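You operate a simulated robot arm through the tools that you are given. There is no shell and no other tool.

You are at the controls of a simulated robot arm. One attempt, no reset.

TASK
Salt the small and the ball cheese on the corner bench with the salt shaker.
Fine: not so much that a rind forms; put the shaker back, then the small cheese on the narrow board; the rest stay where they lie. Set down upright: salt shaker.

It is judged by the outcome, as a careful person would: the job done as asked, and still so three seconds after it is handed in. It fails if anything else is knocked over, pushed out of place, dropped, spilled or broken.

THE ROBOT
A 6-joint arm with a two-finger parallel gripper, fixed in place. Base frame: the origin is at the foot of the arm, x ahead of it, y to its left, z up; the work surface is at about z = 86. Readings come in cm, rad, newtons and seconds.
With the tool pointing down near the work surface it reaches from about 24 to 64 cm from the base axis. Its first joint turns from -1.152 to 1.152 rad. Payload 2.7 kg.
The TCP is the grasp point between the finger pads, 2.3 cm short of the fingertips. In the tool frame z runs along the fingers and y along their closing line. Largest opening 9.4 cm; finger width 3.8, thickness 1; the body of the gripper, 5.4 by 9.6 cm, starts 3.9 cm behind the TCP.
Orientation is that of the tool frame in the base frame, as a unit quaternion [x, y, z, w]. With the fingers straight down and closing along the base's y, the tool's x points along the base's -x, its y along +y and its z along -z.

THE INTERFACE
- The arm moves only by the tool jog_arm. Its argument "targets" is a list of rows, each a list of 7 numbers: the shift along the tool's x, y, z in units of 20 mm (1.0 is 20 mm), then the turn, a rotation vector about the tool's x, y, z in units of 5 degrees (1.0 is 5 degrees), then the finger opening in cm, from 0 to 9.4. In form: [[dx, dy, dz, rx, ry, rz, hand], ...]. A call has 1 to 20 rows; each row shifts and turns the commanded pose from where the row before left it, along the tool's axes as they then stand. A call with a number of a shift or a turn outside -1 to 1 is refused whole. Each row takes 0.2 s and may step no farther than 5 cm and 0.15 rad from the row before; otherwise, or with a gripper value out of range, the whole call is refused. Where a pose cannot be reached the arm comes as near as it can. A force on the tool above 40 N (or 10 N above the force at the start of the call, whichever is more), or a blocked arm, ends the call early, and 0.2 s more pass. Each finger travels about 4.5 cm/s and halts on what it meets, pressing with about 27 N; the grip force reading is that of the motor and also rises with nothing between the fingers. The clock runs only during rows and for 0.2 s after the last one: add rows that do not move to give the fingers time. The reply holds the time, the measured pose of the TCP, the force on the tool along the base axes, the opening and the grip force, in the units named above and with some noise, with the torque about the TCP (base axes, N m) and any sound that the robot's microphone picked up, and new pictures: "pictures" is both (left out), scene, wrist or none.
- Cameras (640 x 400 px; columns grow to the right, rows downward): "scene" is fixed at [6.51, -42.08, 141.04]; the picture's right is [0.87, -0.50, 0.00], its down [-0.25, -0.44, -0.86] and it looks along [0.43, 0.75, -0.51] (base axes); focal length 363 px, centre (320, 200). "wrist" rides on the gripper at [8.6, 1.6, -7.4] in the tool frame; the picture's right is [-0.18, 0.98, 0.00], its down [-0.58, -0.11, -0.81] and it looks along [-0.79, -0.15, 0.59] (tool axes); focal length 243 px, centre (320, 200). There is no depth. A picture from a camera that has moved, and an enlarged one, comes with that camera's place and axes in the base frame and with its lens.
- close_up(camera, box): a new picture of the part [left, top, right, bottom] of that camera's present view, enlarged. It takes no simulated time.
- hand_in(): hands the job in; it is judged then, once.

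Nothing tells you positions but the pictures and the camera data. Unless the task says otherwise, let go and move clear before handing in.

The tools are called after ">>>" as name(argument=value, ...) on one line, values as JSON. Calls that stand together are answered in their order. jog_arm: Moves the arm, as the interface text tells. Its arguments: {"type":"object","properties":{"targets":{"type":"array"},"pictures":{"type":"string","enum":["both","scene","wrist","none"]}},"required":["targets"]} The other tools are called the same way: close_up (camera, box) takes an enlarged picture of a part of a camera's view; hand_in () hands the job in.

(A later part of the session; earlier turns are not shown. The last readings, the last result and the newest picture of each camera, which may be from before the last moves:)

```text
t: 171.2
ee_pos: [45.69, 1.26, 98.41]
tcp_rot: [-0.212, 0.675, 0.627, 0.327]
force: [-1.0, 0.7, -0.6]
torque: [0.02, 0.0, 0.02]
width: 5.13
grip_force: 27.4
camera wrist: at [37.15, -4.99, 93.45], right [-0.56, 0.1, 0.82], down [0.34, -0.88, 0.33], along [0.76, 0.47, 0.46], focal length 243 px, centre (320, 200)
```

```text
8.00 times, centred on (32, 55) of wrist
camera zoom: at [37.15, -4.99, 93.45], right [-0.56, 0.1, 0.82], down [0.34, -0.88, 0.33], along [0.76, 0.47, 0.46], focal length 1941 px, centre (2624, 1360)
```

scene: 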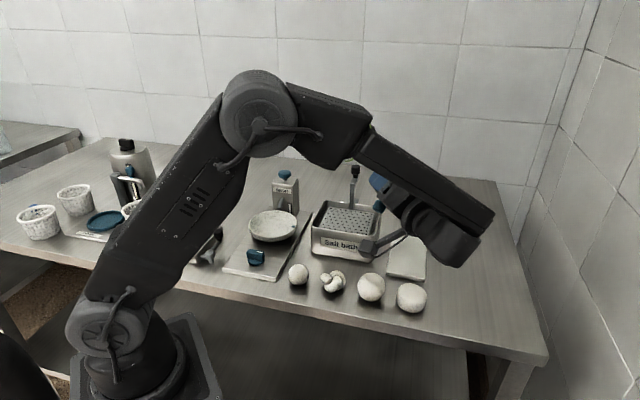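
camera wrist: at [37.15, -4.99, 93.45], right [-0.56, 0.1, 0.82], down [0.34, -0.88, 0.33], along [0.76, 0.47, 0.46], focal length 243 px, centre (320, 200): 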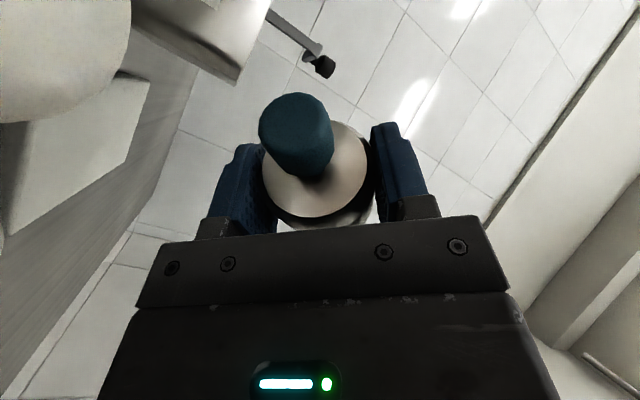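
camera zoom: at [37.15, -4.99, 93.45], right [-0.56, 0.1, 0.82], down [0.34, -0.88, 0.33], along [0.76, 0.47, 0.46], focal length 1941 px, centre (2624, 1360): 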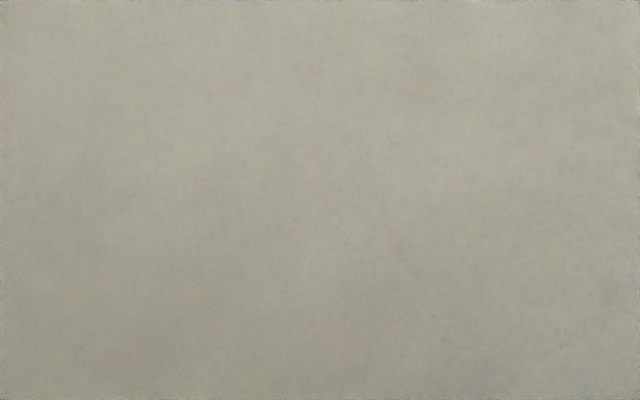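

The surface is perfectly plain. The only time I ever noticed a (transient) pale patch was right after shaking with the knob gripped from above, so that grip is worth a proper test. I'll take the shaker home upright and re-grip it by the knob.

>>> jog_arm(targets=[[-1, 1, 0, 0, 0, 0, 4], [-1, 1, 0, 0, 0, 0, 4], [-1, 1, 0, 0, 0, 0, 4], [-1, 1, 0, 0, 0, 0, 4], [0, 0, 0, 0.707, 0.707, 0, 4], [0, 0, 0, 0.707, 0.707, 0, 4], [0, 0, 0, 0.707, 0.707, 0, 4], [0, 0, 0, 0.707, 0.707, 0, 4], [0, 0, 0, 0, 0, 1, 4], [0, 0, 0, 0, 0, 1, 4], [0, 0, 0, 0, 0, 1, 4], [0, 0, 0, 0, 0, 1, 4], [0, 0, 0, 0, 0, 1, 4], [0, 0, 0, 0, 0, 1, 4], [0, 0, 0, 0, 0, 1, 4], [0, 0, 0, 0, 0, 1, 4], [0, 0, 0, 0, 0, 1, 4], [0, 0, 0, 0, 0, 1, 4], [0, 0, 0, 0, 0, 1, 4], [0, 0, 0, 0, 0, 1, 4]], pictures="none")

>>> jog_arm(targets=[[0, 0, 0, 0, 0, 1, 4], [0, 0, 0, 0, 0, 1, 4], [0, 0, 0, 0, 0, 1, 4], [0, 0, 0, 0, 0, 1, 4], [0, 0, 0, 0, 0, 1, 4], [0, 0, 0, 0, 0, 1, 4], [0, 0, 0, 0, 0, 1, 4], [0, 0, 0, 0, 0, 1, 4], [0, 0, 0, 0, 0, 1, 4], [0, 0, 0, 0, 0, 1, 4], [0, 0, 0, 0, 0, 1, 4], [0, 0, 0, 0, 0, 1, 4], [0, 0, 0, 0, 0, 1, 4], [0, 0, 0, 0, 0, 1, 4], [0, 0, 0, 0, 0, 1, 4], [0, 0, 0, -0.94, 0, 0.342, 4], [0, 0, 0, -0.94, 0, 0.342, 4], [0, 0, 0, -0.94, 0, 0.342, 4], [0, 0, 0, -0.94, 0, 0.342, 4], [0, 0, 0, 0, 0, 0, 4]])

```text
t: 175.4
ee_pos: [45.74, 1.14, 109.92]
tcp_rot: [0.178, 0.799, 0.574, -0.025]
force: [0.4, -0.1, -1.5]
torque: [0.01, -0.02, 0.0]
width: 5.15
grip_force: 26.8
```

```text
t: 179.6
ee_pos: [45.72, 1.11, 109.94]
tcp_rot: [0.71, 0.409, 0.497, -0.287]
force: [0.8, 0.5, -1.2]
torque: [0.0, -0.04, 0.0]
width: 5.11
grip_force: 27.3
camera wrist: at [44.96, -3.25, 120.56], right [0.82, -0.55, -0.17], down [-0.57, -0.77, -0.27], along [0.01, 0.32, -0.95], focal length 243 px, centre (320, 200)
```

scene: 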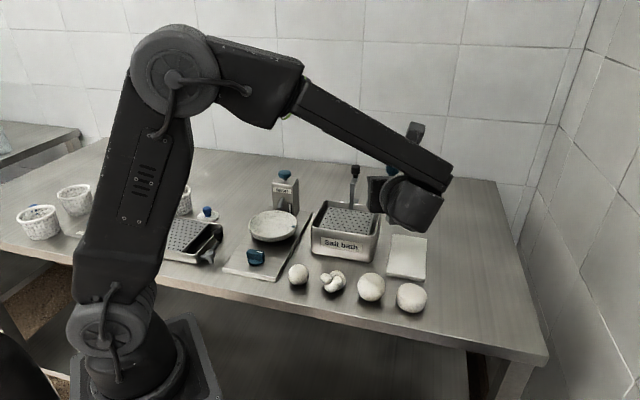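
wrist: 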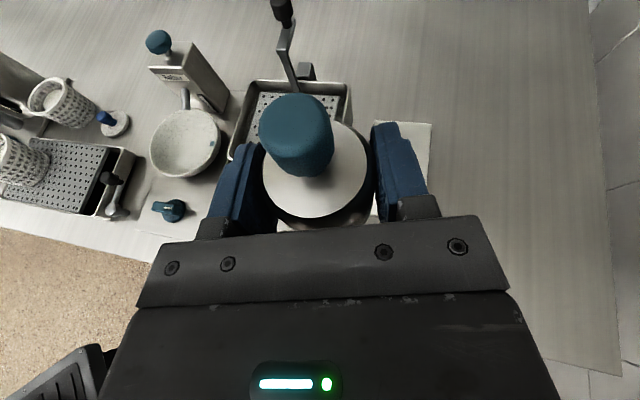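

The orientation is exactly as at pick-up. I'll carry it to above its home spot and lower most of the way.

>>> jog_arm(targets=[[-0.4856, 0.8678, 0.275, 0, 0, 0, 4], [-0.4856, 0.8678, 0.275, 0, 0, 0, 4], [-0.4856, 0.8678, 0.275, 0, 0, 0, 4], [-0.4856, 0.8678, 0.275, 0, 0, 0, 4], [-0.4856, 0.8678, 0.275, 0, 0, 0, 4], [-0.4856, 0.8678, 0.275, 0, 0, 0, 4], [-0.4856, 0.8678, 0.275, 0, 0, 0, 4], [-0.4856, 0.8678, 0.275, 0, 0, 0, 4], [-0.4856, 0.8678, 0.275, 0, 0, 0, 4], [0, 0, 0, 0, 0, 0, 4], [-0.94, 0, 0.342, 0, 0, 0, 4], [-0.94, 0, 0.342, 0, 0, 0, 4], [-0.94, 0, 0.342, 0, 0, 0, 4], [-0.94, 0, 0.342, 0, 0, 0, 4], [0, 0, 0, 0, 0, 0, 4], [0, 0, 0, 0, 0, 0, 4]])

```text
t: 183.0
ee_pos: [60.06, -5.15, 92.06]
tcp_rot: [0.709, 0.41, 0.497, -0.287]
force: [0.5, 0.2, -1.6]
torque: [0.03, 0.0, 0.03]
width: 5.14
grip_force: 27.2
camera wrist: at [59.37, -9.51, 102.64], right [0.82, -0.55, -0.17], down [-0.57, -0.77, -0.27], along [0.01, 0.32, -0.95], focal length 243 px, centre (320, 200)
```

scene: 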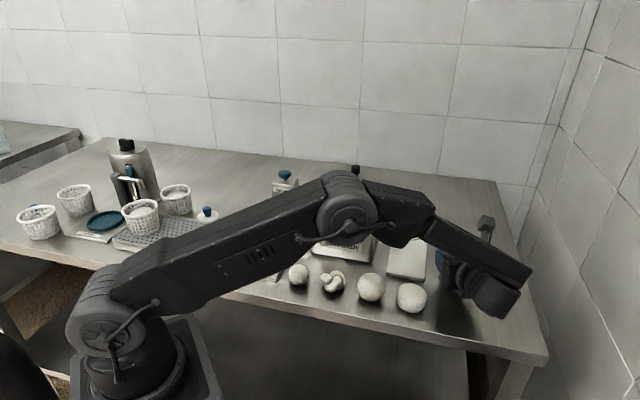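
wrist: 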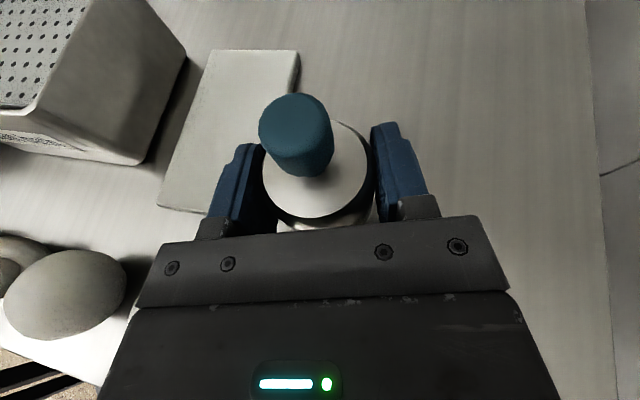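

Aligned over the home spot. Lowering gently to contact.

>>> jog_arm(targets=[[-0.564, 0, 0.205, 0, 0, 0, 4], [-0.376, 0, 0.137, 0, 0, 0, 4], [-0.188, 0, 0.068, 0, 0, 0, 4], [-0.094, 0, 0.034, 0, 0, 0, 4], [0, 0, 0, 0, 0, 0, 4]], pictures="none")

```text
t: 184.2
ee_pos: [60.01, -5.22, 89.59]
tcp_rot: [0.709, 0.409, 0.498, -0.287]
force: [-2.5, -0.5, 6.5]
torque: [0.16, -0.03, 0.05]
width: 5.13
grip_force: 26.8
```

It's touching. Opening the fingers and checking that it stands upright.

>>> jog_arm(targets=[[0, 0, 0, 0, 0, 0, 5.4], [0, 0, 0, 0, 0, 0, 6], [0, 0, 0, 0, 0, 0, 7], [0, 0, 0, 0, 0, 0, 8.2], [0, 0, 0, 0, 0, 0, 8.2]], pictures="wrist")

>>> close_up(camera="wrist", box=[190, 40, 460, 240])

```text
t: 185.4
ee_pos: [60.06, -5.17, 89.48]
tcp_rot: [0.71, 0.409, 0.497, -0.287]
force: [-0.2, -0.4, -0.7]
torque: [-0.03, 0.01, 0.01]
width: 8.18
grip_force: 0.1
camera wrist: at [59.35, -9.64, 100.02], right [0.82, -0.55, -0.17], down [-0.57, -0.77, -0.27], along [0.01, 0.32, -0.95], focal length 243 px, centre (320, 200)
```

wrist: 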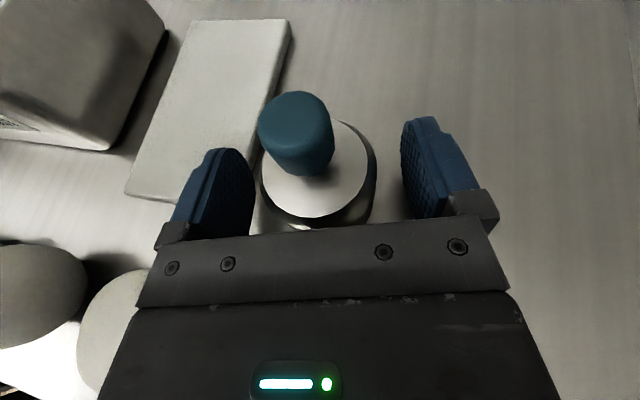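

```text
2.00 times, centred on (325, 140) of wrist
camera zoom: at [59.35, -9.64, 100.02], right [0.82, -0.55, -0.17], down [-0.57, -0.77, -0.27], along [0.01, 0.32, -0.95], focal length 485 px, centre (310, 320)
```

zoom: 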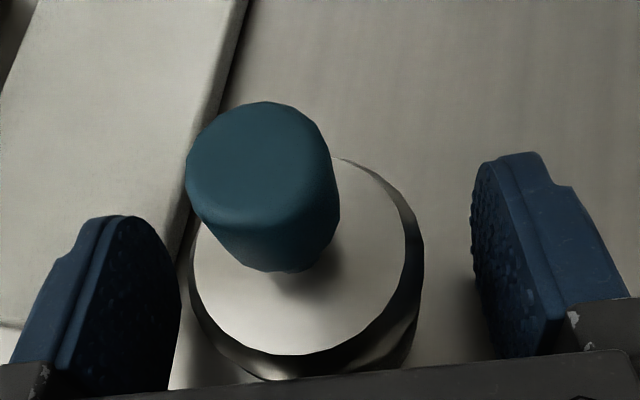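

The shaker stands upright at home. I'll back out, raise, and turn the gripper straight down to take the knob from above.

>>> jog_arm(targets=[[-0.342, 0, -0.94, 0, 0, 0, 8.2], [-0.342, 0, -0.94, 0, 0, 0, 8.2], [-0.342, 0, -0.94, 0, 0, 0, 8.2], [-0.342, 0, -0.94, 0, 0, 0, 8.2], [-0.342, 0, -0.94, 0, 0, 0, 8.2], [0.94, 0, -0.342, 0, 0, 0, 9], [0.94, 0, -0.342, 0, 0, 0, 9], [0.94, 0, -0.342, 0, 0, 0, 9], [0.94, 0, -0.342, 0, 0, 0, 9], [0.94, 0, -0.342, 0, 0, 0, 9], [0.94, 0, -0.342, 0, 0, 0, 9], [0.94, 0, -0.342, 0, 0, 0, 9], [0, 0, 0, 0, -1, 0, 9], [0, 0, 0, 0, -1, 0, 9], [0, 0, 0, 0, -1, 0, 9], [0, 0, 0, 0, -1, 0, 9], [0, 0, 0, 0, -1, 0, 9], [0, 0, 0, 0, -1, 0, 9], [0, 0, 0, 0, -1, 0, 9], [0, 0, 0, 0, -1, 0, 9]])

>>> close_up(camera="scene", box=[340, 190, 520, 320])

```text
t: 189.6
ee_pos: [55.22, -13.82, 103.49]
tcp_rot: [0.837, 0.483, 0.223, -0.128]
force: [0.6, 0.4, 0.4]
torque: [-0.01, 0.04, -0.02]
width: 8.97
grip_force: 0.1
camera wrist: at [58.36, -11.47, 114.18], right [0.77, -0.63, -0.09], down [-0.55, -0.73, 0.41], along [-0.32, -0.27, -0.91], focal length 243 px, centre (320, 200)
```

scene: 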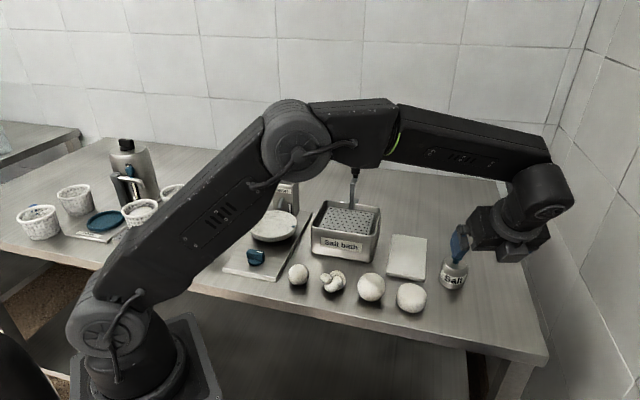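
wrist: 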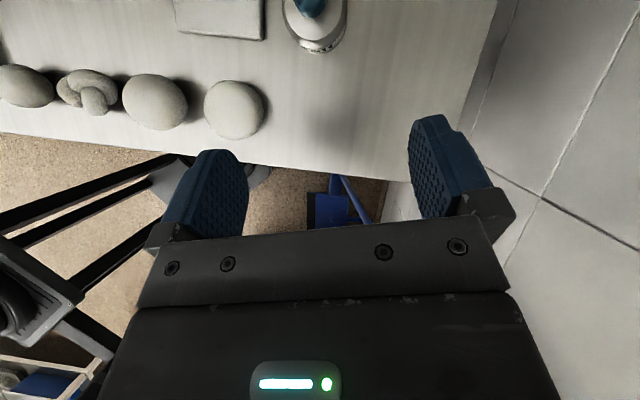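

```text
3.08 times, centred on (430, 255) of scene
camera zoom: at [6.51, -42.08, 141.04], right [0.87, -0.5, 0.0], down [-0.25, -0.44, -0.86], along [0.43, 0.75, -0.51], focal length 1118 px, centre (-18, 31)
```

zoom: 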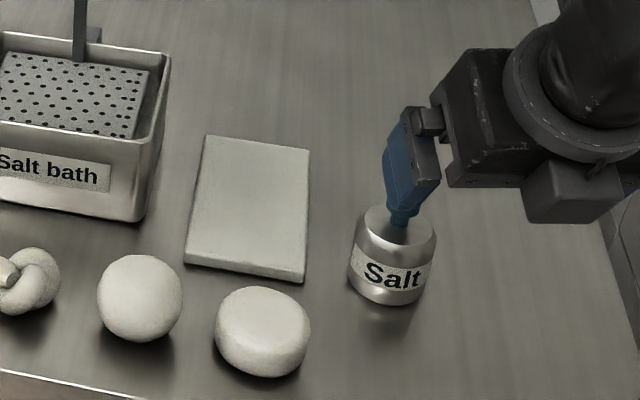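

The shaker is exactly on its old spot. Finishing the turn to straight-down and moving over the knob.

>>> jog_arm(targets=[[0, 0, 0, 0, -1, 0, 9], [0, 0, 0, 0, -1, 0, 9], [0, 0, 0, 0, -1, 0, 9], [0, 0, 0, 0, -1, 0, 9], [0, 0, 0, 0, -1, 0, 9], [0, 0, 0, 0, -1, 0, 9], [1, 0, 0, 0, 0, 0, 9], [1, 0, 0, 0, 0, 0, 9], [1, 0, 0, 0, 0, 0, 9], [1, 0, 0, 0, 0, 0, 9], [1, 0, 0, 0, 0, 0, 9], [0, 0, 0, 0, 0, 0, 9]])

>>> close_up(camera="wrist", box=[190, 40, 460, 240])

```text
t: 192.2
ee_pos: [60.23, -5.11, 103.51]
tcp_rot: [0.866, 0.5, 0.0, 0.0]
force: [-0.2, -0.3, 0.9]
torque: [0.0, 0.03, 0.0]
width: 9.0
grip_force: 0.1
camera wrist: at [65.86, 1.46, 110.94], right [0.76, -0.65, 0.0], down [-0.39, -0.45, 0.81], along [-0.53, -0.61, -0.59], focal length 243 px, centre (320, 200)
```

scene: 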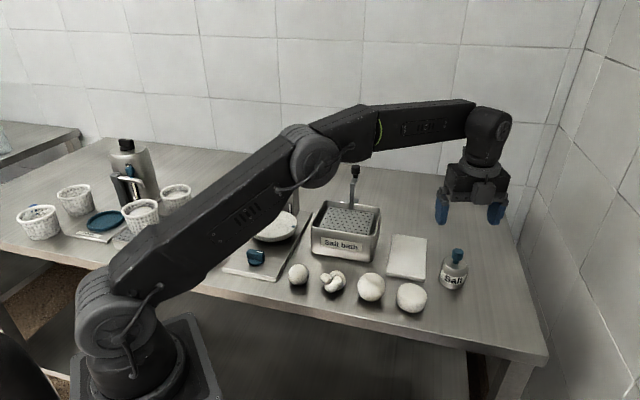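
wrist: 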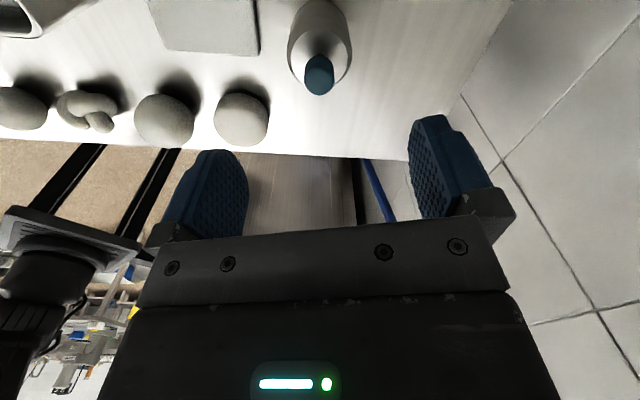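

```text
2.00 times, centred on (325, 140) of wrist
camera zoom: at [65.86, 1.46, 110.94], right [0.76, -0.65, 0.0], down [-0.39, -0.45, 0.81], along [-0.53, -0.61, -0.59], focal length 485 px, centre (310, 320)
```

zoom: 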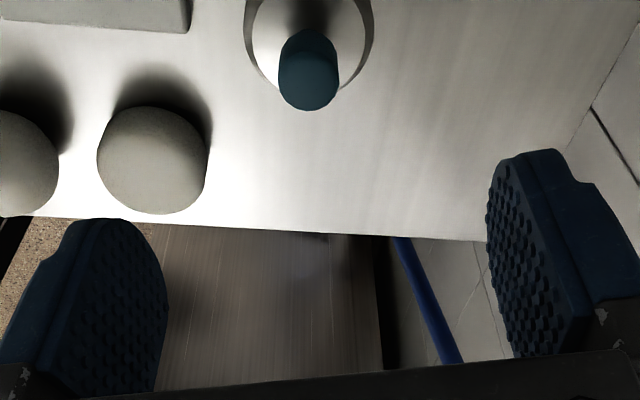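

The knob is on the gripper's centreline. Lowering onto it and closing.

>>> jog_arm(targets=[[0, 0, 1, 0, 0, 0, 9], [0, 0, 1, 0, 0, 0, 9], [0, 0, 1, 0, 0, 0, 9], [0, 0, 1, 0, 0, 0, 9], [0, 0, 0.65, 0, 0, 0, 9], [0, 0, 0, 0, 0, 0, 6], [0, 0, 0, 0, 0, 0, 3], [0, 0, 0, 0, 0, 0, 1.5], [0, 0, 0, 0, 0, 0, 1], [0, 0, 0, 0, 0, 0, 1], [0, 0, 0, 0, 0, 0, 1]])

>>> close_up(camera="scene", box=[400, 200, 520, 310])

```text
t: 194.6
ee_pos: [60.18, -5.21, 94.33]
tcp_rot: [0.866, 0.5, 0.0, -0.001]
force: [0.6, -0.7, -0.6]
torque: [0.0, -0.04, 0.0]
width: 2.09
grip_force: 26.8
camera wrist: at [65.76, 1.42, 101.56], right [0.76, -0.65, 0.0], down [-0.39, -0.45, 0.81], along [-0.52, -0.61, -0.59], focal length 243 px, centre (320, 200)
```

scene: 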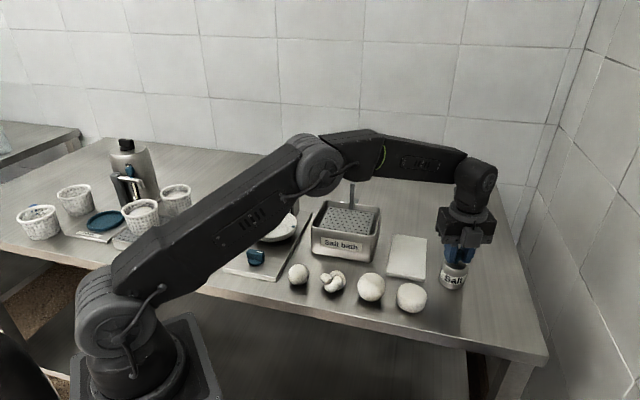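
wrist: 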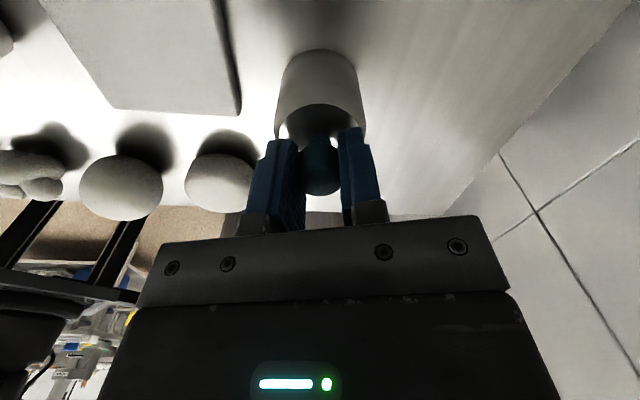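

```text
3.64 times, centred on (460, 255) of scene
camera zoom: at [6.51, -42.08, 141.04], right [0.87, -0.5, 0.0], down [-0.25, -0.44, -0.86], along [0.43, 0.75, -0.51], focal length 1321 px, centre (-189, 0)
```

zoom: 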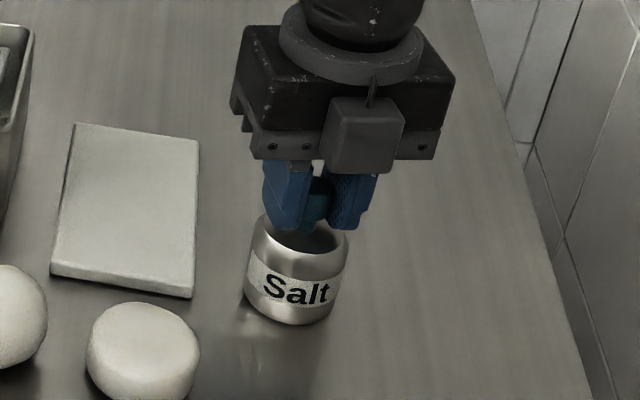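

The knob is held again. Quick harmless check: does the knob turn relative to the can? I'll twist 15° with the can still on the bench and look at the label.

>>> jog_arm(targets=[[0, 0, 0, 0, 0, 1, 1], [0, 0, 0, 0, 0, 1, 1], [0, 0, 0, 0, 0, 1, 1], [0, 0, 0, 0, 0, 0, 1]], pictures="none")

>>> close_up(camera="scene", box=[400, 200, 520, 310])

```text
t: 195.6
ee_pos: [60.29, -5.09, 94.26]
tcp_rot: [0.924, 0.382, 0.0, 0.0]
force: [-0.1, 0.0, -0.7]
torque: [-0.01, -0.03, 0.03]
width: 2.09
grip_force: 26.8
```

```text
3.64 times, centred on (460, 255) of scene
camera zoom: at [6.51, -42.08, 141.04], right [0.87, -0.5, 0.0], down [-0.25, -0.44, -0.86], along [0.43, 0.75, -0.51], focal length 1321 px, centre (-189, 0)
```

zoom: 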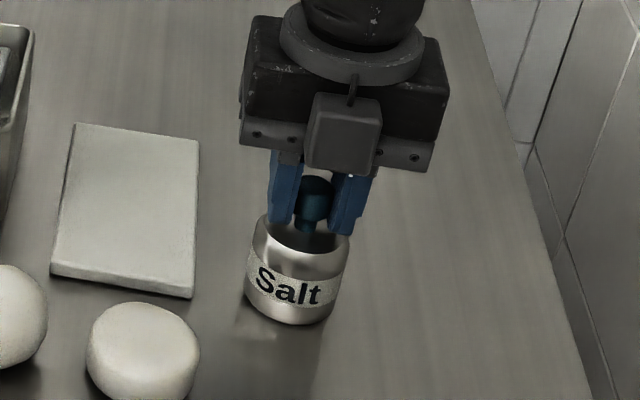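

The label turned with the knob, so the can and knob are one rigid piece. I'll turn back, lift, and carry it (knob grip) to the small cheese for a careful before/after shake test.

>>> jog_arm(targets=[[0, 0, 0, 0, 0, -1, 1], [0, 0, 0, 0, 0, -1, 1], [0, 0, 0, 0, 0, -1, 1], [0, 0, -0.3, 0, 0, 0, 1], [0, 0, -0.7, 0, 0, 0, 1], [0, 0, -1, 0, 0, 0, 1], [0, 0, -1, 0, 0, 0, 1], [0, 0, -1, 0, 0, 0, 1], [0, 0, -1, 0, 0, 0, 1], [0, 0, -1, 0, 0, 0, 1]], pictures="scene")

```text
t: 197.8
ee_pos: [60.11, -5.31, 106.25]
tcp_rot: [0.866, 0.5, 0.0, 0.001]
force: [0.7, 0.1, -1.5]
torque: [-0.03, -0.02, -0.02]
width: 2.07
grip_force: 27.1
```

scene: 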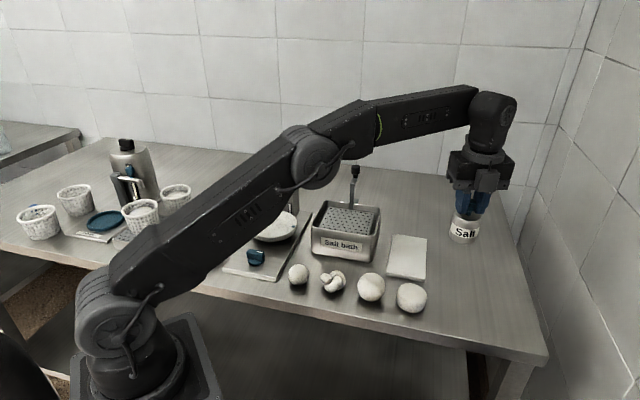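

Carrying it upright to above the small cheese.

>>> jog_arm(targets=[[-0.007, -0.5, 0, 0, 0, 0, 1], [-0.007, -0.968, 0, 0, 0, 0, 1], [-0.007, -0.968, 0, 0, 0, 0, 1], [-0.007, -0.968, 0, 0, 0, 0, 1], [-0.007, -0.968, 0, 0, 0, 0, 1], [-0.007, -0.968, 0, 0, 0, 0, 1], [-0.007, -0.968, 0, 0, 0, 0, 1], [-0.007, -0.968, 0, 0, 0, 0, 1], [-0.007, -0.968, 0, 0, 0, 0, 1], [-0.007, -0.968, 0, 0, 0, 0, 1], [-0.007, -0.968, 0, 0, 0, 0, 1], [-0.007, -0.968, 0, 0, 0, 0, 1], [-0.007, -0.968, 0, 0, 0, 0, 1], [-0.007, -0.968, 0, 0, 0, 0, 1], [-0.007, -0.968, 0, 0, 0, 0, 1], [-0.007, -0.968, 0, 0, 0, 0, 1], [-0.007, -0.968, 0, 0, 0, 0, 1], [-0.007, -0.468, 0, 0, 0, 0, 1]], pictures="none")

>>> jog_arm(targets=[[0, 0, 0.9, 0, 0, 0, 1], [0, 0, 0.9, 0, 0, 0, 1], [0, 0, 0.7, 0, 0, 0, 1], [0, 0, 0, 0, 0, 0, 1]])

>>> close_up(camera="scene", box=[270, 225, 330, 300])

>>> close_up(camera="wrist", box=[200, 0, 440, 160])

```text
t: 201.6
ee_pos: [31.4, 11.31, 106.36]
tcp_rot: [0.866, 0.5, 0.0, 0.0]
force: [-0.2, -0.6, -0.9]
torque: [0.02, 0.0, -0.04]
width: 2.08
grip_force: 27.2
```

```text
t: 202.6
ee_pos: [31.55, 11.2, 101.29]
tcp_rot: [0.866, 0.5, 0.0, 0.0]
force: [-0.1, -0.8, -2.5]
torque: [-0.01, 0.01, -0.03]
width: 2.09
grip_force: 26.4
camera wrist: at [37.08, 17.82, 108.62], right [0.76, -0.65, 0.0], down [-0.39, -0.45, 0.81], along [-0.52, -0.61, -0.59], focal length 243 px, centre (320, 200)
```

scene: 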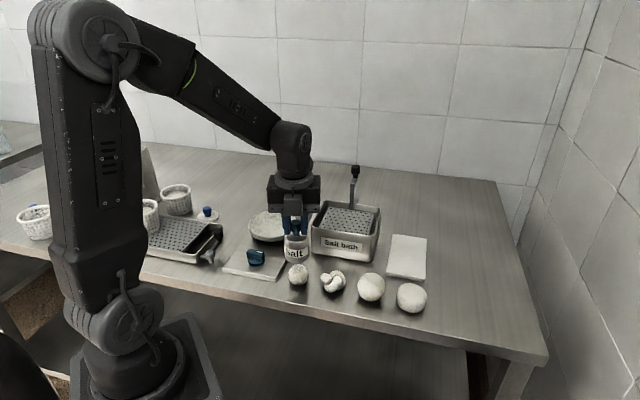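
wrist: 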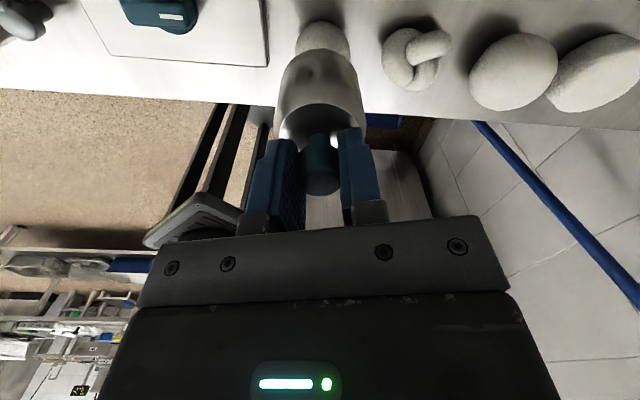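

```text
5.33 times, centred on (300, 262) of scene
camera zoom: at [6.51, -42.08, 141.04], right [0.87, -0.5, 0.0], down [-0.25, -0.44, -0.86], along [0.43, 0.75, -0.51], focal length 1937 px, centre (427, -133)
```

zoom: 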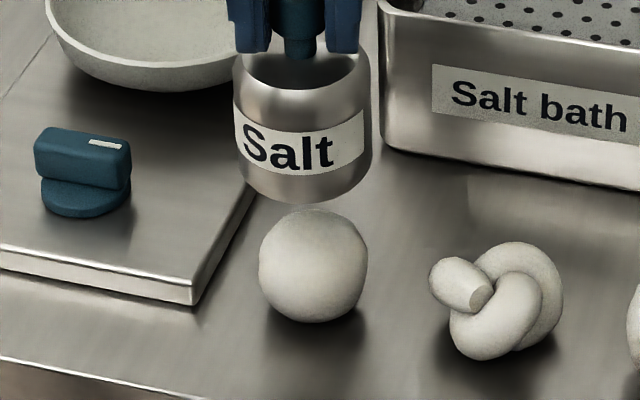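

```text
2.50 times, centred on (320, 80) of wrist
camera zoom: at [37.08, 17.82, 108.62], right [0.76, -0.65, 0.0], down [-0.39, -0.45, 0.81], along [-0.52, -0.61, -0.59], focal length 606 px, centre (320, 500)
```

zoom: 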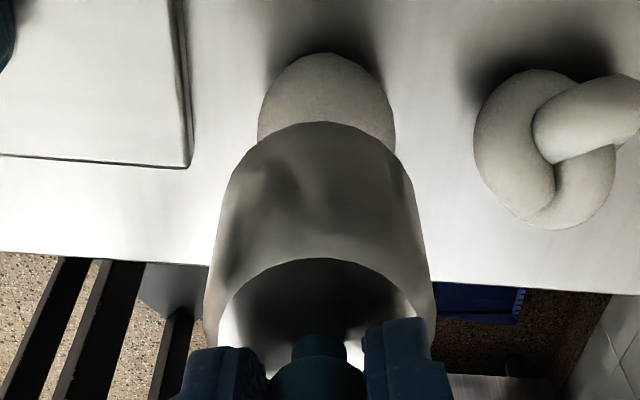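

Excellent view: shaker base right above the small cheese, its crown shadowed. Now six brisk vertical shakes with this knob grip, then the identical crop.

>>> jog_arm(targets=[[0, 0.16, 0, 0, 0, 0, 1], [0, 0, -1, 0, 0, 0, 1], [0, 0, 1, 0, 0, 0, 1], [0, 0, -1, 0, 0, 0, 1], [0, 0, 1, 0, 0, 0, 1], [0, 0, -1, 0, 0, 0, 1], [0, 0, 1, 0, 0, 0, 1], [0, 0, -1, 0, 0, 0, 1], [0, 0, 1, 0, 0, 0, 1], [0, 0, -1, 0, 0, 0, 1], [0, 0, 1, 0, 0, 0, 1], [0, 0, -1, 0, 0, 0, 1], [0, 0, 1, 0, 0, 0, 1]], pictures="none")

>>> close_up(camera="scene", box=[270, 225, 330, 300])

>>> close_up(camera="wrist", box=[200, 0, 440, 160])

```text
t: 205.4
ee_pos: [31.74, 11.19, 101.15]
tcp_rot: [0.866, 0.501, 0.0, 0.0]
force: [0.6, -0.7, -1.9]
torque: [-0.03, -0.03, 0.03]
width: 2.09
grip_force: 26.9
```

```text
5.33 times, centred on (300, 262) of scene
camera zoom: at [6.51, -42.08, 141.04], right [0.87, -0.5, 0.0], down [-0.25, -0.44, -0.86], along [0.43, 0.75, -0.51], focal length 1937 px, centre (427, -133)
```

zoom: 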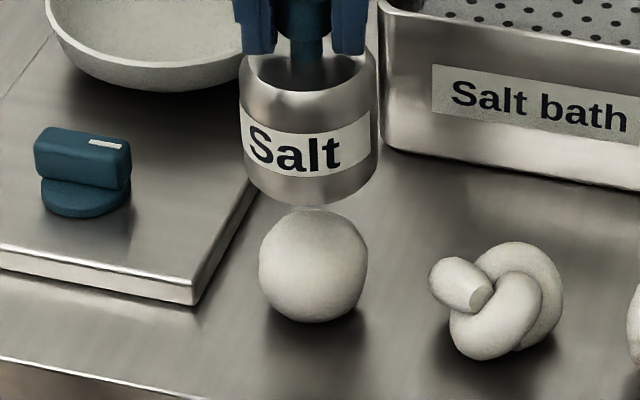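

```text
2.50 times, centred on (320, 80) of wrist
camera zoom: at [37.27, 17.68, 108.57], right [0.76, -0.65, 0.0], down [-0.39, -0.45, 0.81], along [-0.52, -0.61, -0.59], focal length 606 px, centre (320, 500)
```

zoom: 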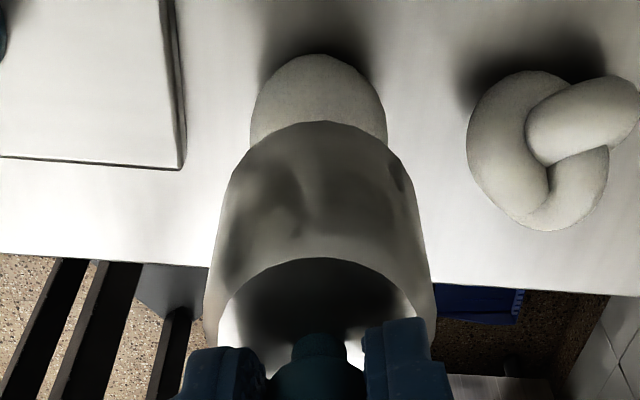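

There's perhaps a lighter cap at the very top. I'll raise the shaker and check the standard crop.

>>> jog_arm(targets=[[0, 0, -1, 0, 0, 0, 1], [0, 0, -1, 0, 0, 0, 1], [0, 0, -1, 0, 0, 0, 1], [0, 0, -1, 0, 0, 0, 1], [0, 0, 0, 0, 0, 0, 1]], pictures="none")

>>> close_up(camera="scene", box=[278, 253, 320, 293])

>>> close_up(camera="scene", box=[280, 250, 400, 320])

>>> close_up(camera="scene", box=[288, 263, 310, 277])

```text
t: 206.6
ee_pos: [31.75, 11.03, 109.28]
tcp_rot: [0.866, 0.5, 0.001, 0.0]
force: [0.3, -0.2, -2.2]
torque: [0.0, 0.0, -0.01]
width: 2.1
grip_force: 27.0
```

```text
10.00 times, centred on (299, 273) of scene
camera zoom: at [6.51, -42.08, 141.04], right [0.87, -0.5, 0.0], down [-0.25, -0.44, -0.86], along [0.43, 0.75, -0.51], focal length 3632 px, centre (530, -530)
```

zoom: 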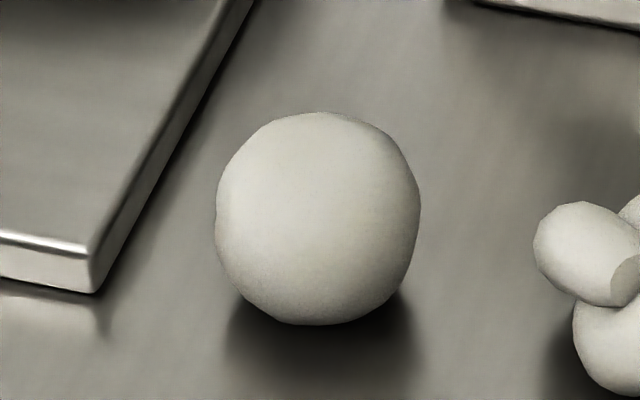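

```text
5.33 times, centred on (340, 285) of scene
camera zoom: at [6.51, -42.08, 141.04], right [0.87, -0.5, 0.0], down [-0.25, -0.44, -0.86], along [0.43, 0.75, -0.51], focal length 1937 px, centre (213, -253)
```

zoom: 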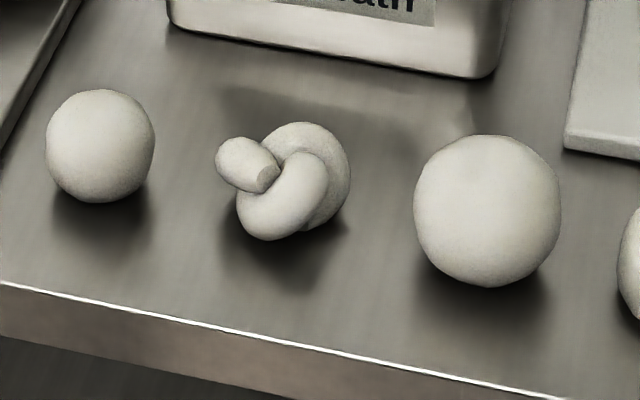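

```text
16.00 times, centred on (299, 270) of scene
camera zoom: at [6.51, -42.08, 141.04], right [0.87, -0.5, 0.0], down [-0.25, -0.44, -0.86], along [0.43, 0.75, -0.51], focal length 5812 px, centre (656, -920)
```

zoom: 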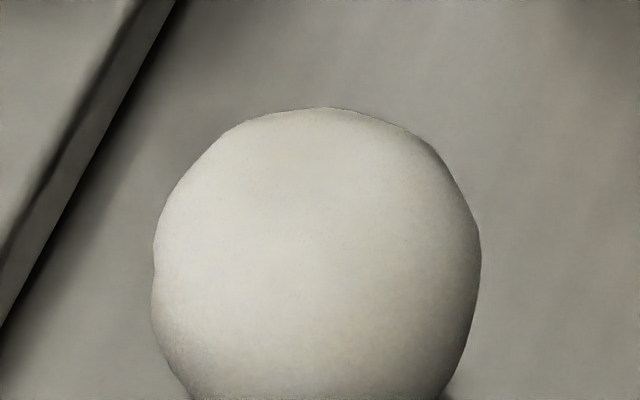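

Compared with the knot beside it, the small cheese now seems a little whiter. I'll do nine more shakes in this grip and compare again to see if the trend is real.

>>> jog_arm(targets=[[0, 0, 1, 0, 0, 0, 1], [0, 0, 1, 0, 0, 0, 1], [0, 0, 1, 0, 0, 0, 1], [0, 0, 1, 0, 0, 0, 1], [0, 0, -1, 0, 0, 0, 1], [0, 0, 1, 0, 0, 0, 1], [0, 0, -1, 0, 0, 0, 1], [0, 0, 1, 0, 0, 0, 1], [0, 0, -1, 0, 0, 0, 1], [0, 0, 1, 0, 0, 0, 1], [0, 0, -1, 0, 0, 0, 1], [0, 0, 1, 0, 0, 0, 1], [0, 0, -1, 0, 0, 0, 1], [0, 0, 1, 0, 0, 0, 1], [0, 0, -1, 0, 0, 0, 1], [0, 0, 1, 0, 0, 0, 1], [0, 0, -1, 0, 0, 0, 1], [0, 0, 1, 0, 0, 0, 1], [0, 0, -1, 0, 0, 0, 1], [0, 0, 1, 0, 0, 0, 1]], pictures="none")

>>> close_up(camera="scene", box=[270, 225, 330, 300])

>>> jog_arm(targets=[[0, 0, -1, 0, 0, 0, 1], [0, 0, -1, 0, 0, 0, 1], [0, 0, -1, 0, 0, 0, 1], [0, 0, -1, 0, 0, 0, 1], [0, 0, 0, 0, 0, 0, 1]], pictures="none")

>>> close_up(camera="scene", box=[278, 253, 320, 293])

>>> close_up(camera="scene", box=[280, 250, 400, 320])

>>> close_up(camera="scene", box=[288, 263, 310, 277])

```text
t: 210.8
ee_pos: [31.74, 10.9, 101.07]
tcp_rot: [0.866, 0.5, 0.0, 0.0]
force: [0.4, -0.6, -1.2]
torque: [0.01, 0.01, -0.01]
width: 2.12
grip_force: 27.2
```

```text
5.33 times, centred on (300, 262) of scene
camera zoom: at [6.51, -42.08, 141.04], right [0.87, -0.5, 0.0], down [-0.25, -0.44, -0.86], along [0.43, 0.75, -0.51], focal length 1937 px, centre (427, -133)
```

zoom: 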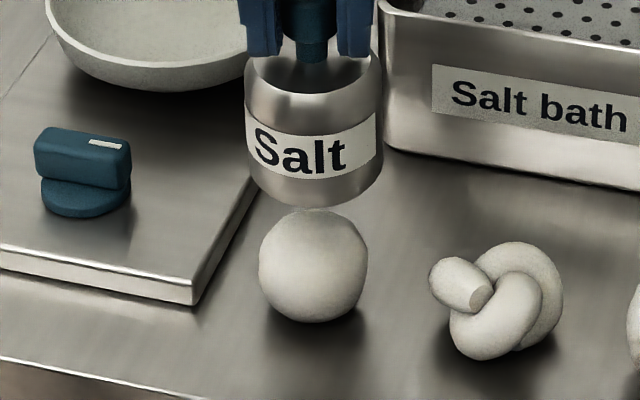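

```text
t: 212.0
ee_pos: [31.75, 11.08, 109.09]
tcp_rot: [0.866, 0.5, 0.0, 0.0]
force: [0.3, 0.2, -1.2]
torque: [-0.02, 0.01, 0.02]
width: 2.1
grip_force: 27.7
```

```text
10.00 times, centred on (299, 273) of scene
camera zoom: at [6.51, -42.08, 141.04], right [0.87, -0.5, 0.0], down [-0.25, -0.44, -0.86], along [0.43, 0.75, -0.51], focal length 3632 px, centre (530, -530)
```

zoom: 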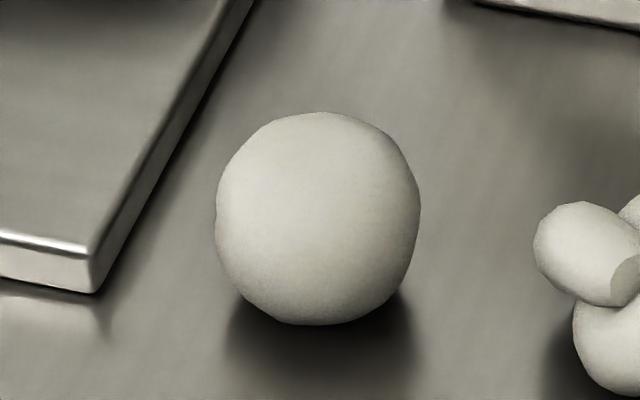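

```text
5.33 times, centred on (340, 285) of scene
camera zoom: at [6.51, -42.08, 141.04], right [0.87, -0.5, 0.0], down [-0.25, -0.44, -0.86], along [0.43, 0.75, -0.51], focal length 1937 px, centre (213, -253)
```

zoom: 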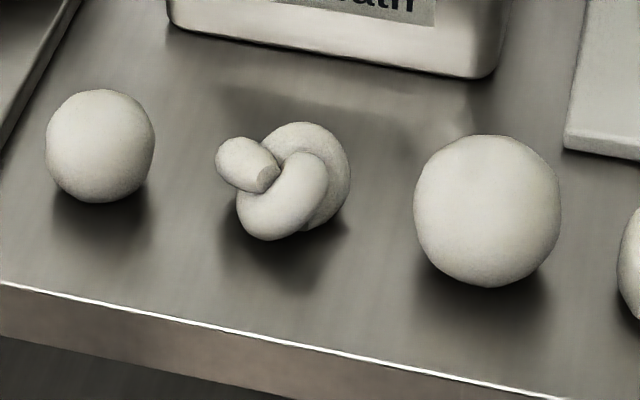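

```text
16.00 times, centred on (299, 270) of scene
camera zoom: at [6.51, -42.08, 141.04], right [0.87, -0.5, 0.0], down [-0.25, -0.44, -0.86], along [0.43, 0.75, -0.51], focal length 5812 px, centre (656, -920)
```

zoom: 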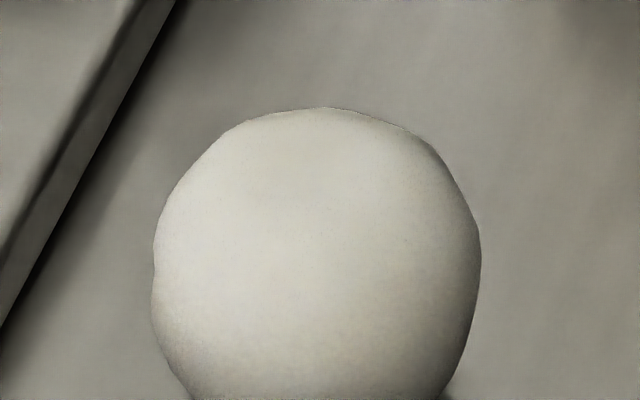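

No further change between those two crops, so that whitening was only lighting. I'll test proximity: bring the base to ~0.8 cm above the small cheese and shake there, vertical and sideways.

>>> jog_arm(targets=[[0, 0, 1, 0, 0, 0, 1], [0, 0, 1, 0, 0, 0, 1], [0, 0, 1, 0, 0, 0, 1], [0, 0, 1, 0, 0, 0, 1], [0, 0, 0.8, 0, 0, 0, 1], [0, 0, 0, 0, 0, 0, 1]], pictures="none")

>>> close_up(camera="scene", box=[270, 225, 330, 300])

```text
t: 213.4
ee_pos: [31.78, 10.99, 99.69]
tcp_rot: [0.866, 0.5, 0.0, 0.0]
force: [0.4, -0.1, -0.6]
torque: [0.01, 0.02, 0.0]
width: 2.13
grip_force: 27.2
```

```text
5.33 times, centred on (300, 262) of scene
camera zoom: at [6.51, -42.08, 141.04], right [0.87, -0.5, 0.0], down [-0.25, -0.44, -0.86], along [0.43, 0.75, -0.51], focal length 1937 px, centre (427, -133)
```

zoom: 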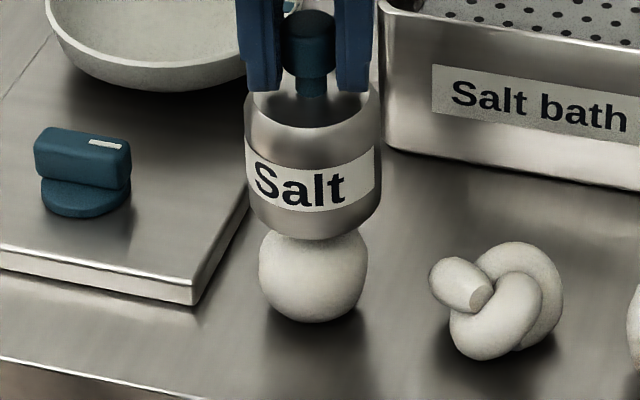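

Base about 1 cm above. Shaking here, vertically and sideways.

>>> jog_arm(targets=[[0, 0, -1, 0, 0, 0, 1], [0, 0, 1, 0, 0, 0, 1], [0, 0, -1, 0, 0, 0, 1], [0, 0, 1, 0, 0, 0, 1], [0, 0, -1, 0, 0, 0, 1], [0, 0, 1, 0, 0, 0, 1], [0.5, 0.5, 0, 0, 0, 0, 1], [-1, -1, 0, 0, 0, 0, 1], [1, 1, 0, 0, 0, 0, 1], [-1, -1, 0, 0, 0, 0, 1], [1, 1, 0, 0, 0, 0, 1], [-1, -1, 0, 0, 0, 0, 1], [1, 1, 0, 0, 0, 0, 1], [-1, -1, 0, 0, 0, 0, 1], [1, 1, 0, 0, 0, 0, 1], [-0.5, -0.5, 0, 0, 0, 0, 1]], pictures="none")

>>> close_up(camera="scene", box=[270, 225, 330, 300])

>>> jog_arm(targets=[[0, 0, -1, 0, 0, 0, 1], [0, 0, -1, 0, 0, 0, 1], [0, 0, -1, 0, 0, 0, 1], [0, 0, -1, 0, 0, 0, 1], [0, 0, -0.8, 0, 0, 0, 1], [0, 0, 0, 0, 0, 0, 1]], pictures="scene")

>>> close_up(camera="scene", box=[288, 263, 310, 277])

>>> close_up(camera="scene", box=[280, 250, 400, 320])

```text
t: 216.8
ee_pos: [31.83, 11.04, 99.7]
tcp_rot: [0.866, 0.5, 0.0, 0.0]
force: [-0.2, 0.7, -2.7]
torque: [0.01, -0.02, -0.02]
width: 2.07
grip_force: 27.1
```

```text
5.33 times, centred on (300, 262) of scene
camera zoom: at [6.51, -42.08, 141.04], right [0.87, -0.5, 0.0], down [-0.25, -0.44, -0.86], along [0.43, 0.75, -0.51], focal length 1937 px, centre (427, -133)
```

zoom: 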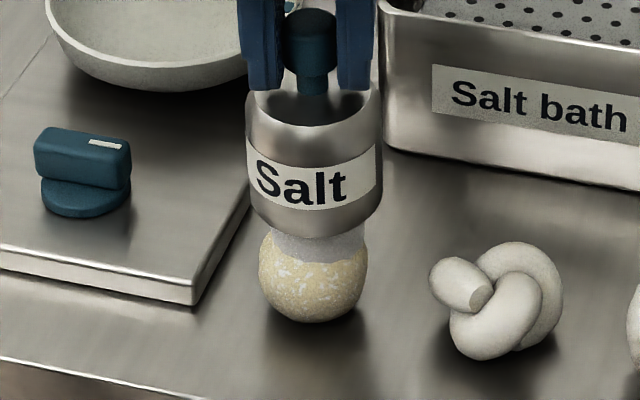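

```text
t: 218.2
ee_pos: [31.86, 11.04, 109.13]
tcp_rot: [0.866, 0.5, 0.0, 0.0]
force: [0.2, 0.6, -0.3]
torque: [0.0, 0.04, 0.01]
width: 2.08
grip_force: 26.9
```

scene: 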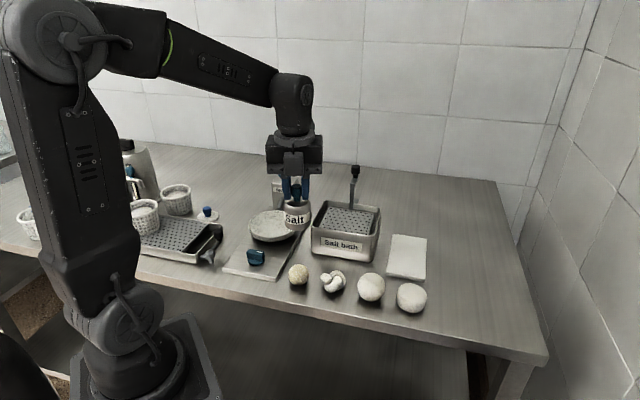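

```text
16.00 times, centred on (299, 270) of scene
camera zoom: at [6.51, -42.08, 141.04], right [0.87, -0.5, 0.0], down [-0.25, -0.44, -0.86], along [0.43, 0.75, -0.51], focal length 5812 px, centre (656, -920)
```

zoom: 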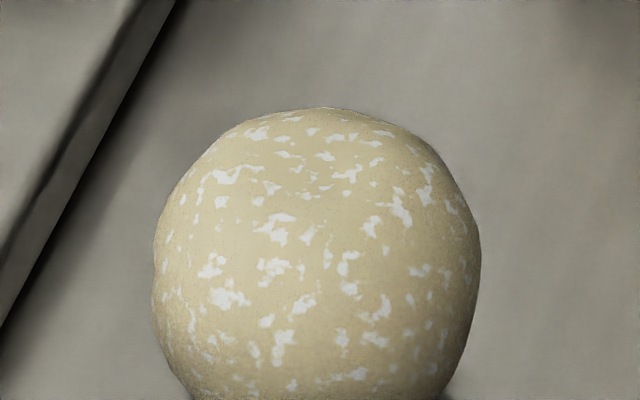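

```text
5.33 times, centred on (340, 285) of scene
camera zoom: at [6.51, -42.08, 141.04], right [0.87, -0.5, 0.0], down [-0.25, -0.44, -0.86], along [0.43, 0.75, -0.51], focal length 1937 px, centre (213, -253)
```

zoom: 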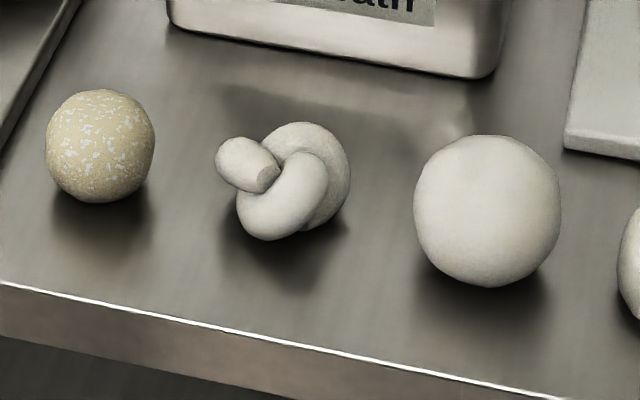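

Found it: close sideways shaking releases salt – the small cheese is suddenly covered in white flecks with a yellowish tone (possibly already too much). I'll now carry the shaker slowly around the knot to the ball and dose that in tiny steps.

>>> jog_arm(targets=[[0.48, 0.415, 0, 0, 0, 0, 1], [0.48, 0.415, 0, 0, 0, 0, 1], [0.48, 0.415, 0, 0, 0, 0, 1], [0.48, 0.415, 0, 0, 0, 0, 1], [0.48, 0.415, 0, 0, 0, 0, 1], [0.48, 0.415, 0, 0, 0, 0, 1], [-0.1875, 0.613, 0, 0, 0, 0, 1], [-0.1875, 0.613, 0, 0, 0, 0, 1], [-0.1875, 0.613, 0, 0, 0, 0, 1], [-0.1875, 0.613, 0, 0, 0, 0, 1], [-0.1875, 0.613, 0, 0, 0, 0, 1], [-0.1875, 0.613, 0, 0, 0, 0, 1], [-0.1875, 0.613, 0, 0, 0, 0, 1], [-0.1875, 0.613, 0, 0, 0, 0, 1], [-0.592, -0.033, 0, 0, 0, 0, 1], [-0.592, -0.033, 0, 0, 0, 0, 1], [-0.592, -0.033, 0, 0, 0, 0, 1], [-0.592, -0.033, 0, 0, 0, 0, 1], [-0.592, -0.033, 0, 0, 0, 0, 1], [-0.592, -0.033, 0, 0, 0, 0, 1]])

>>> close_up(camera="scene", box=[280, 220, 440, 320])

>>> close_up(camera="scene", box=[278, 253, 320, 293])

```text
t: 222.4
ee_pos: [42.0, -0.02, 109.23]
tcp_rot: [0.866, 0.5, 0.0, 0.0]
force: [-0.1, 0.8, -2.1]
torque: [0.02, -0.05, -0.01]
width: 2.1
grip_force: 27.2
camera wrist: at [47.63, 6.55, 116.57], right [0.76, -0.65, 0.0], down [-0.38, -0.45, 0.81], along [-0.53, -0.61, -0.59], focal length 243 px, centre (320, 200)
```

scene: 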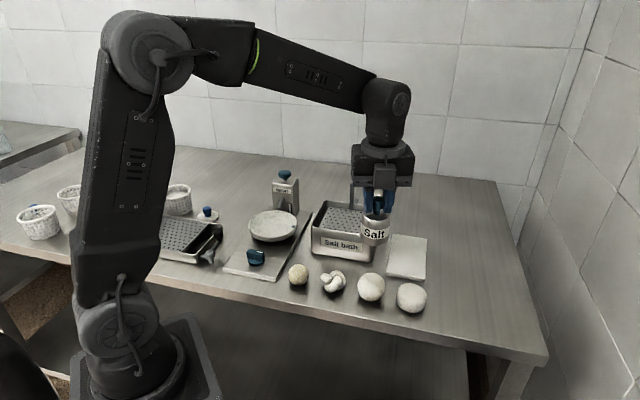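
wrist: 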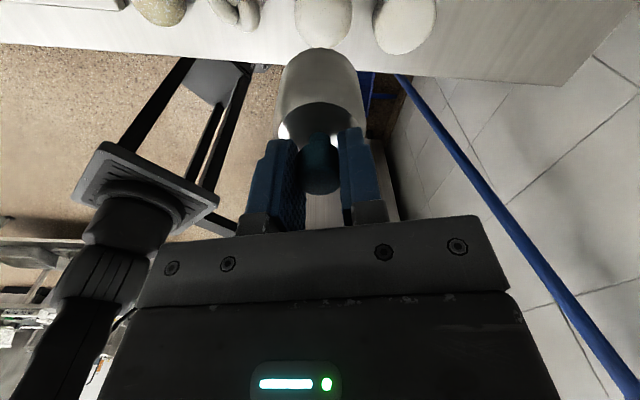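

```text
4.00 times, centred on (360, 270) of scene
camera zoom: at [6.51, -42.08, 141.04], right [0.87, -0.5, 0.0], down [-0.25, -0.44, -0.86], along [0.43, 0.75, -0.51], focal length 1453 px, centre (160, -80)
```

zoom: 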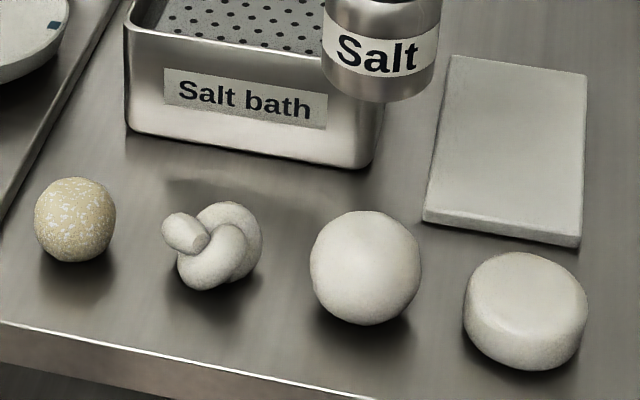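

```text
10.00 times, centred on (299, 273) of scene
camera zoom: at [6.51, -42.08, 141.04], right [0.87, -0.5, 0.0], down [-0.25, -0.44, -0.86], along [0.43, 0.75, -0.51], focal length 3632 px, centre (530, -530)
```

zoom: 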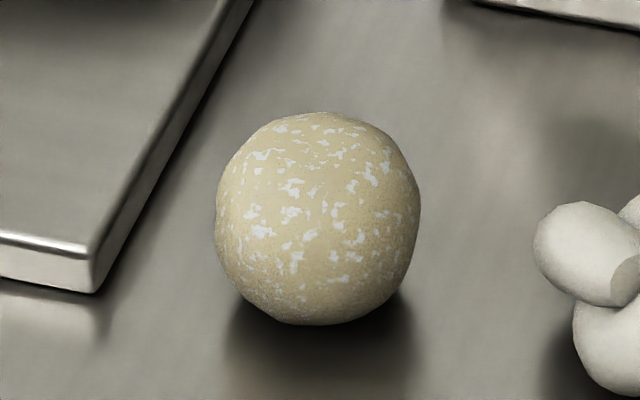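

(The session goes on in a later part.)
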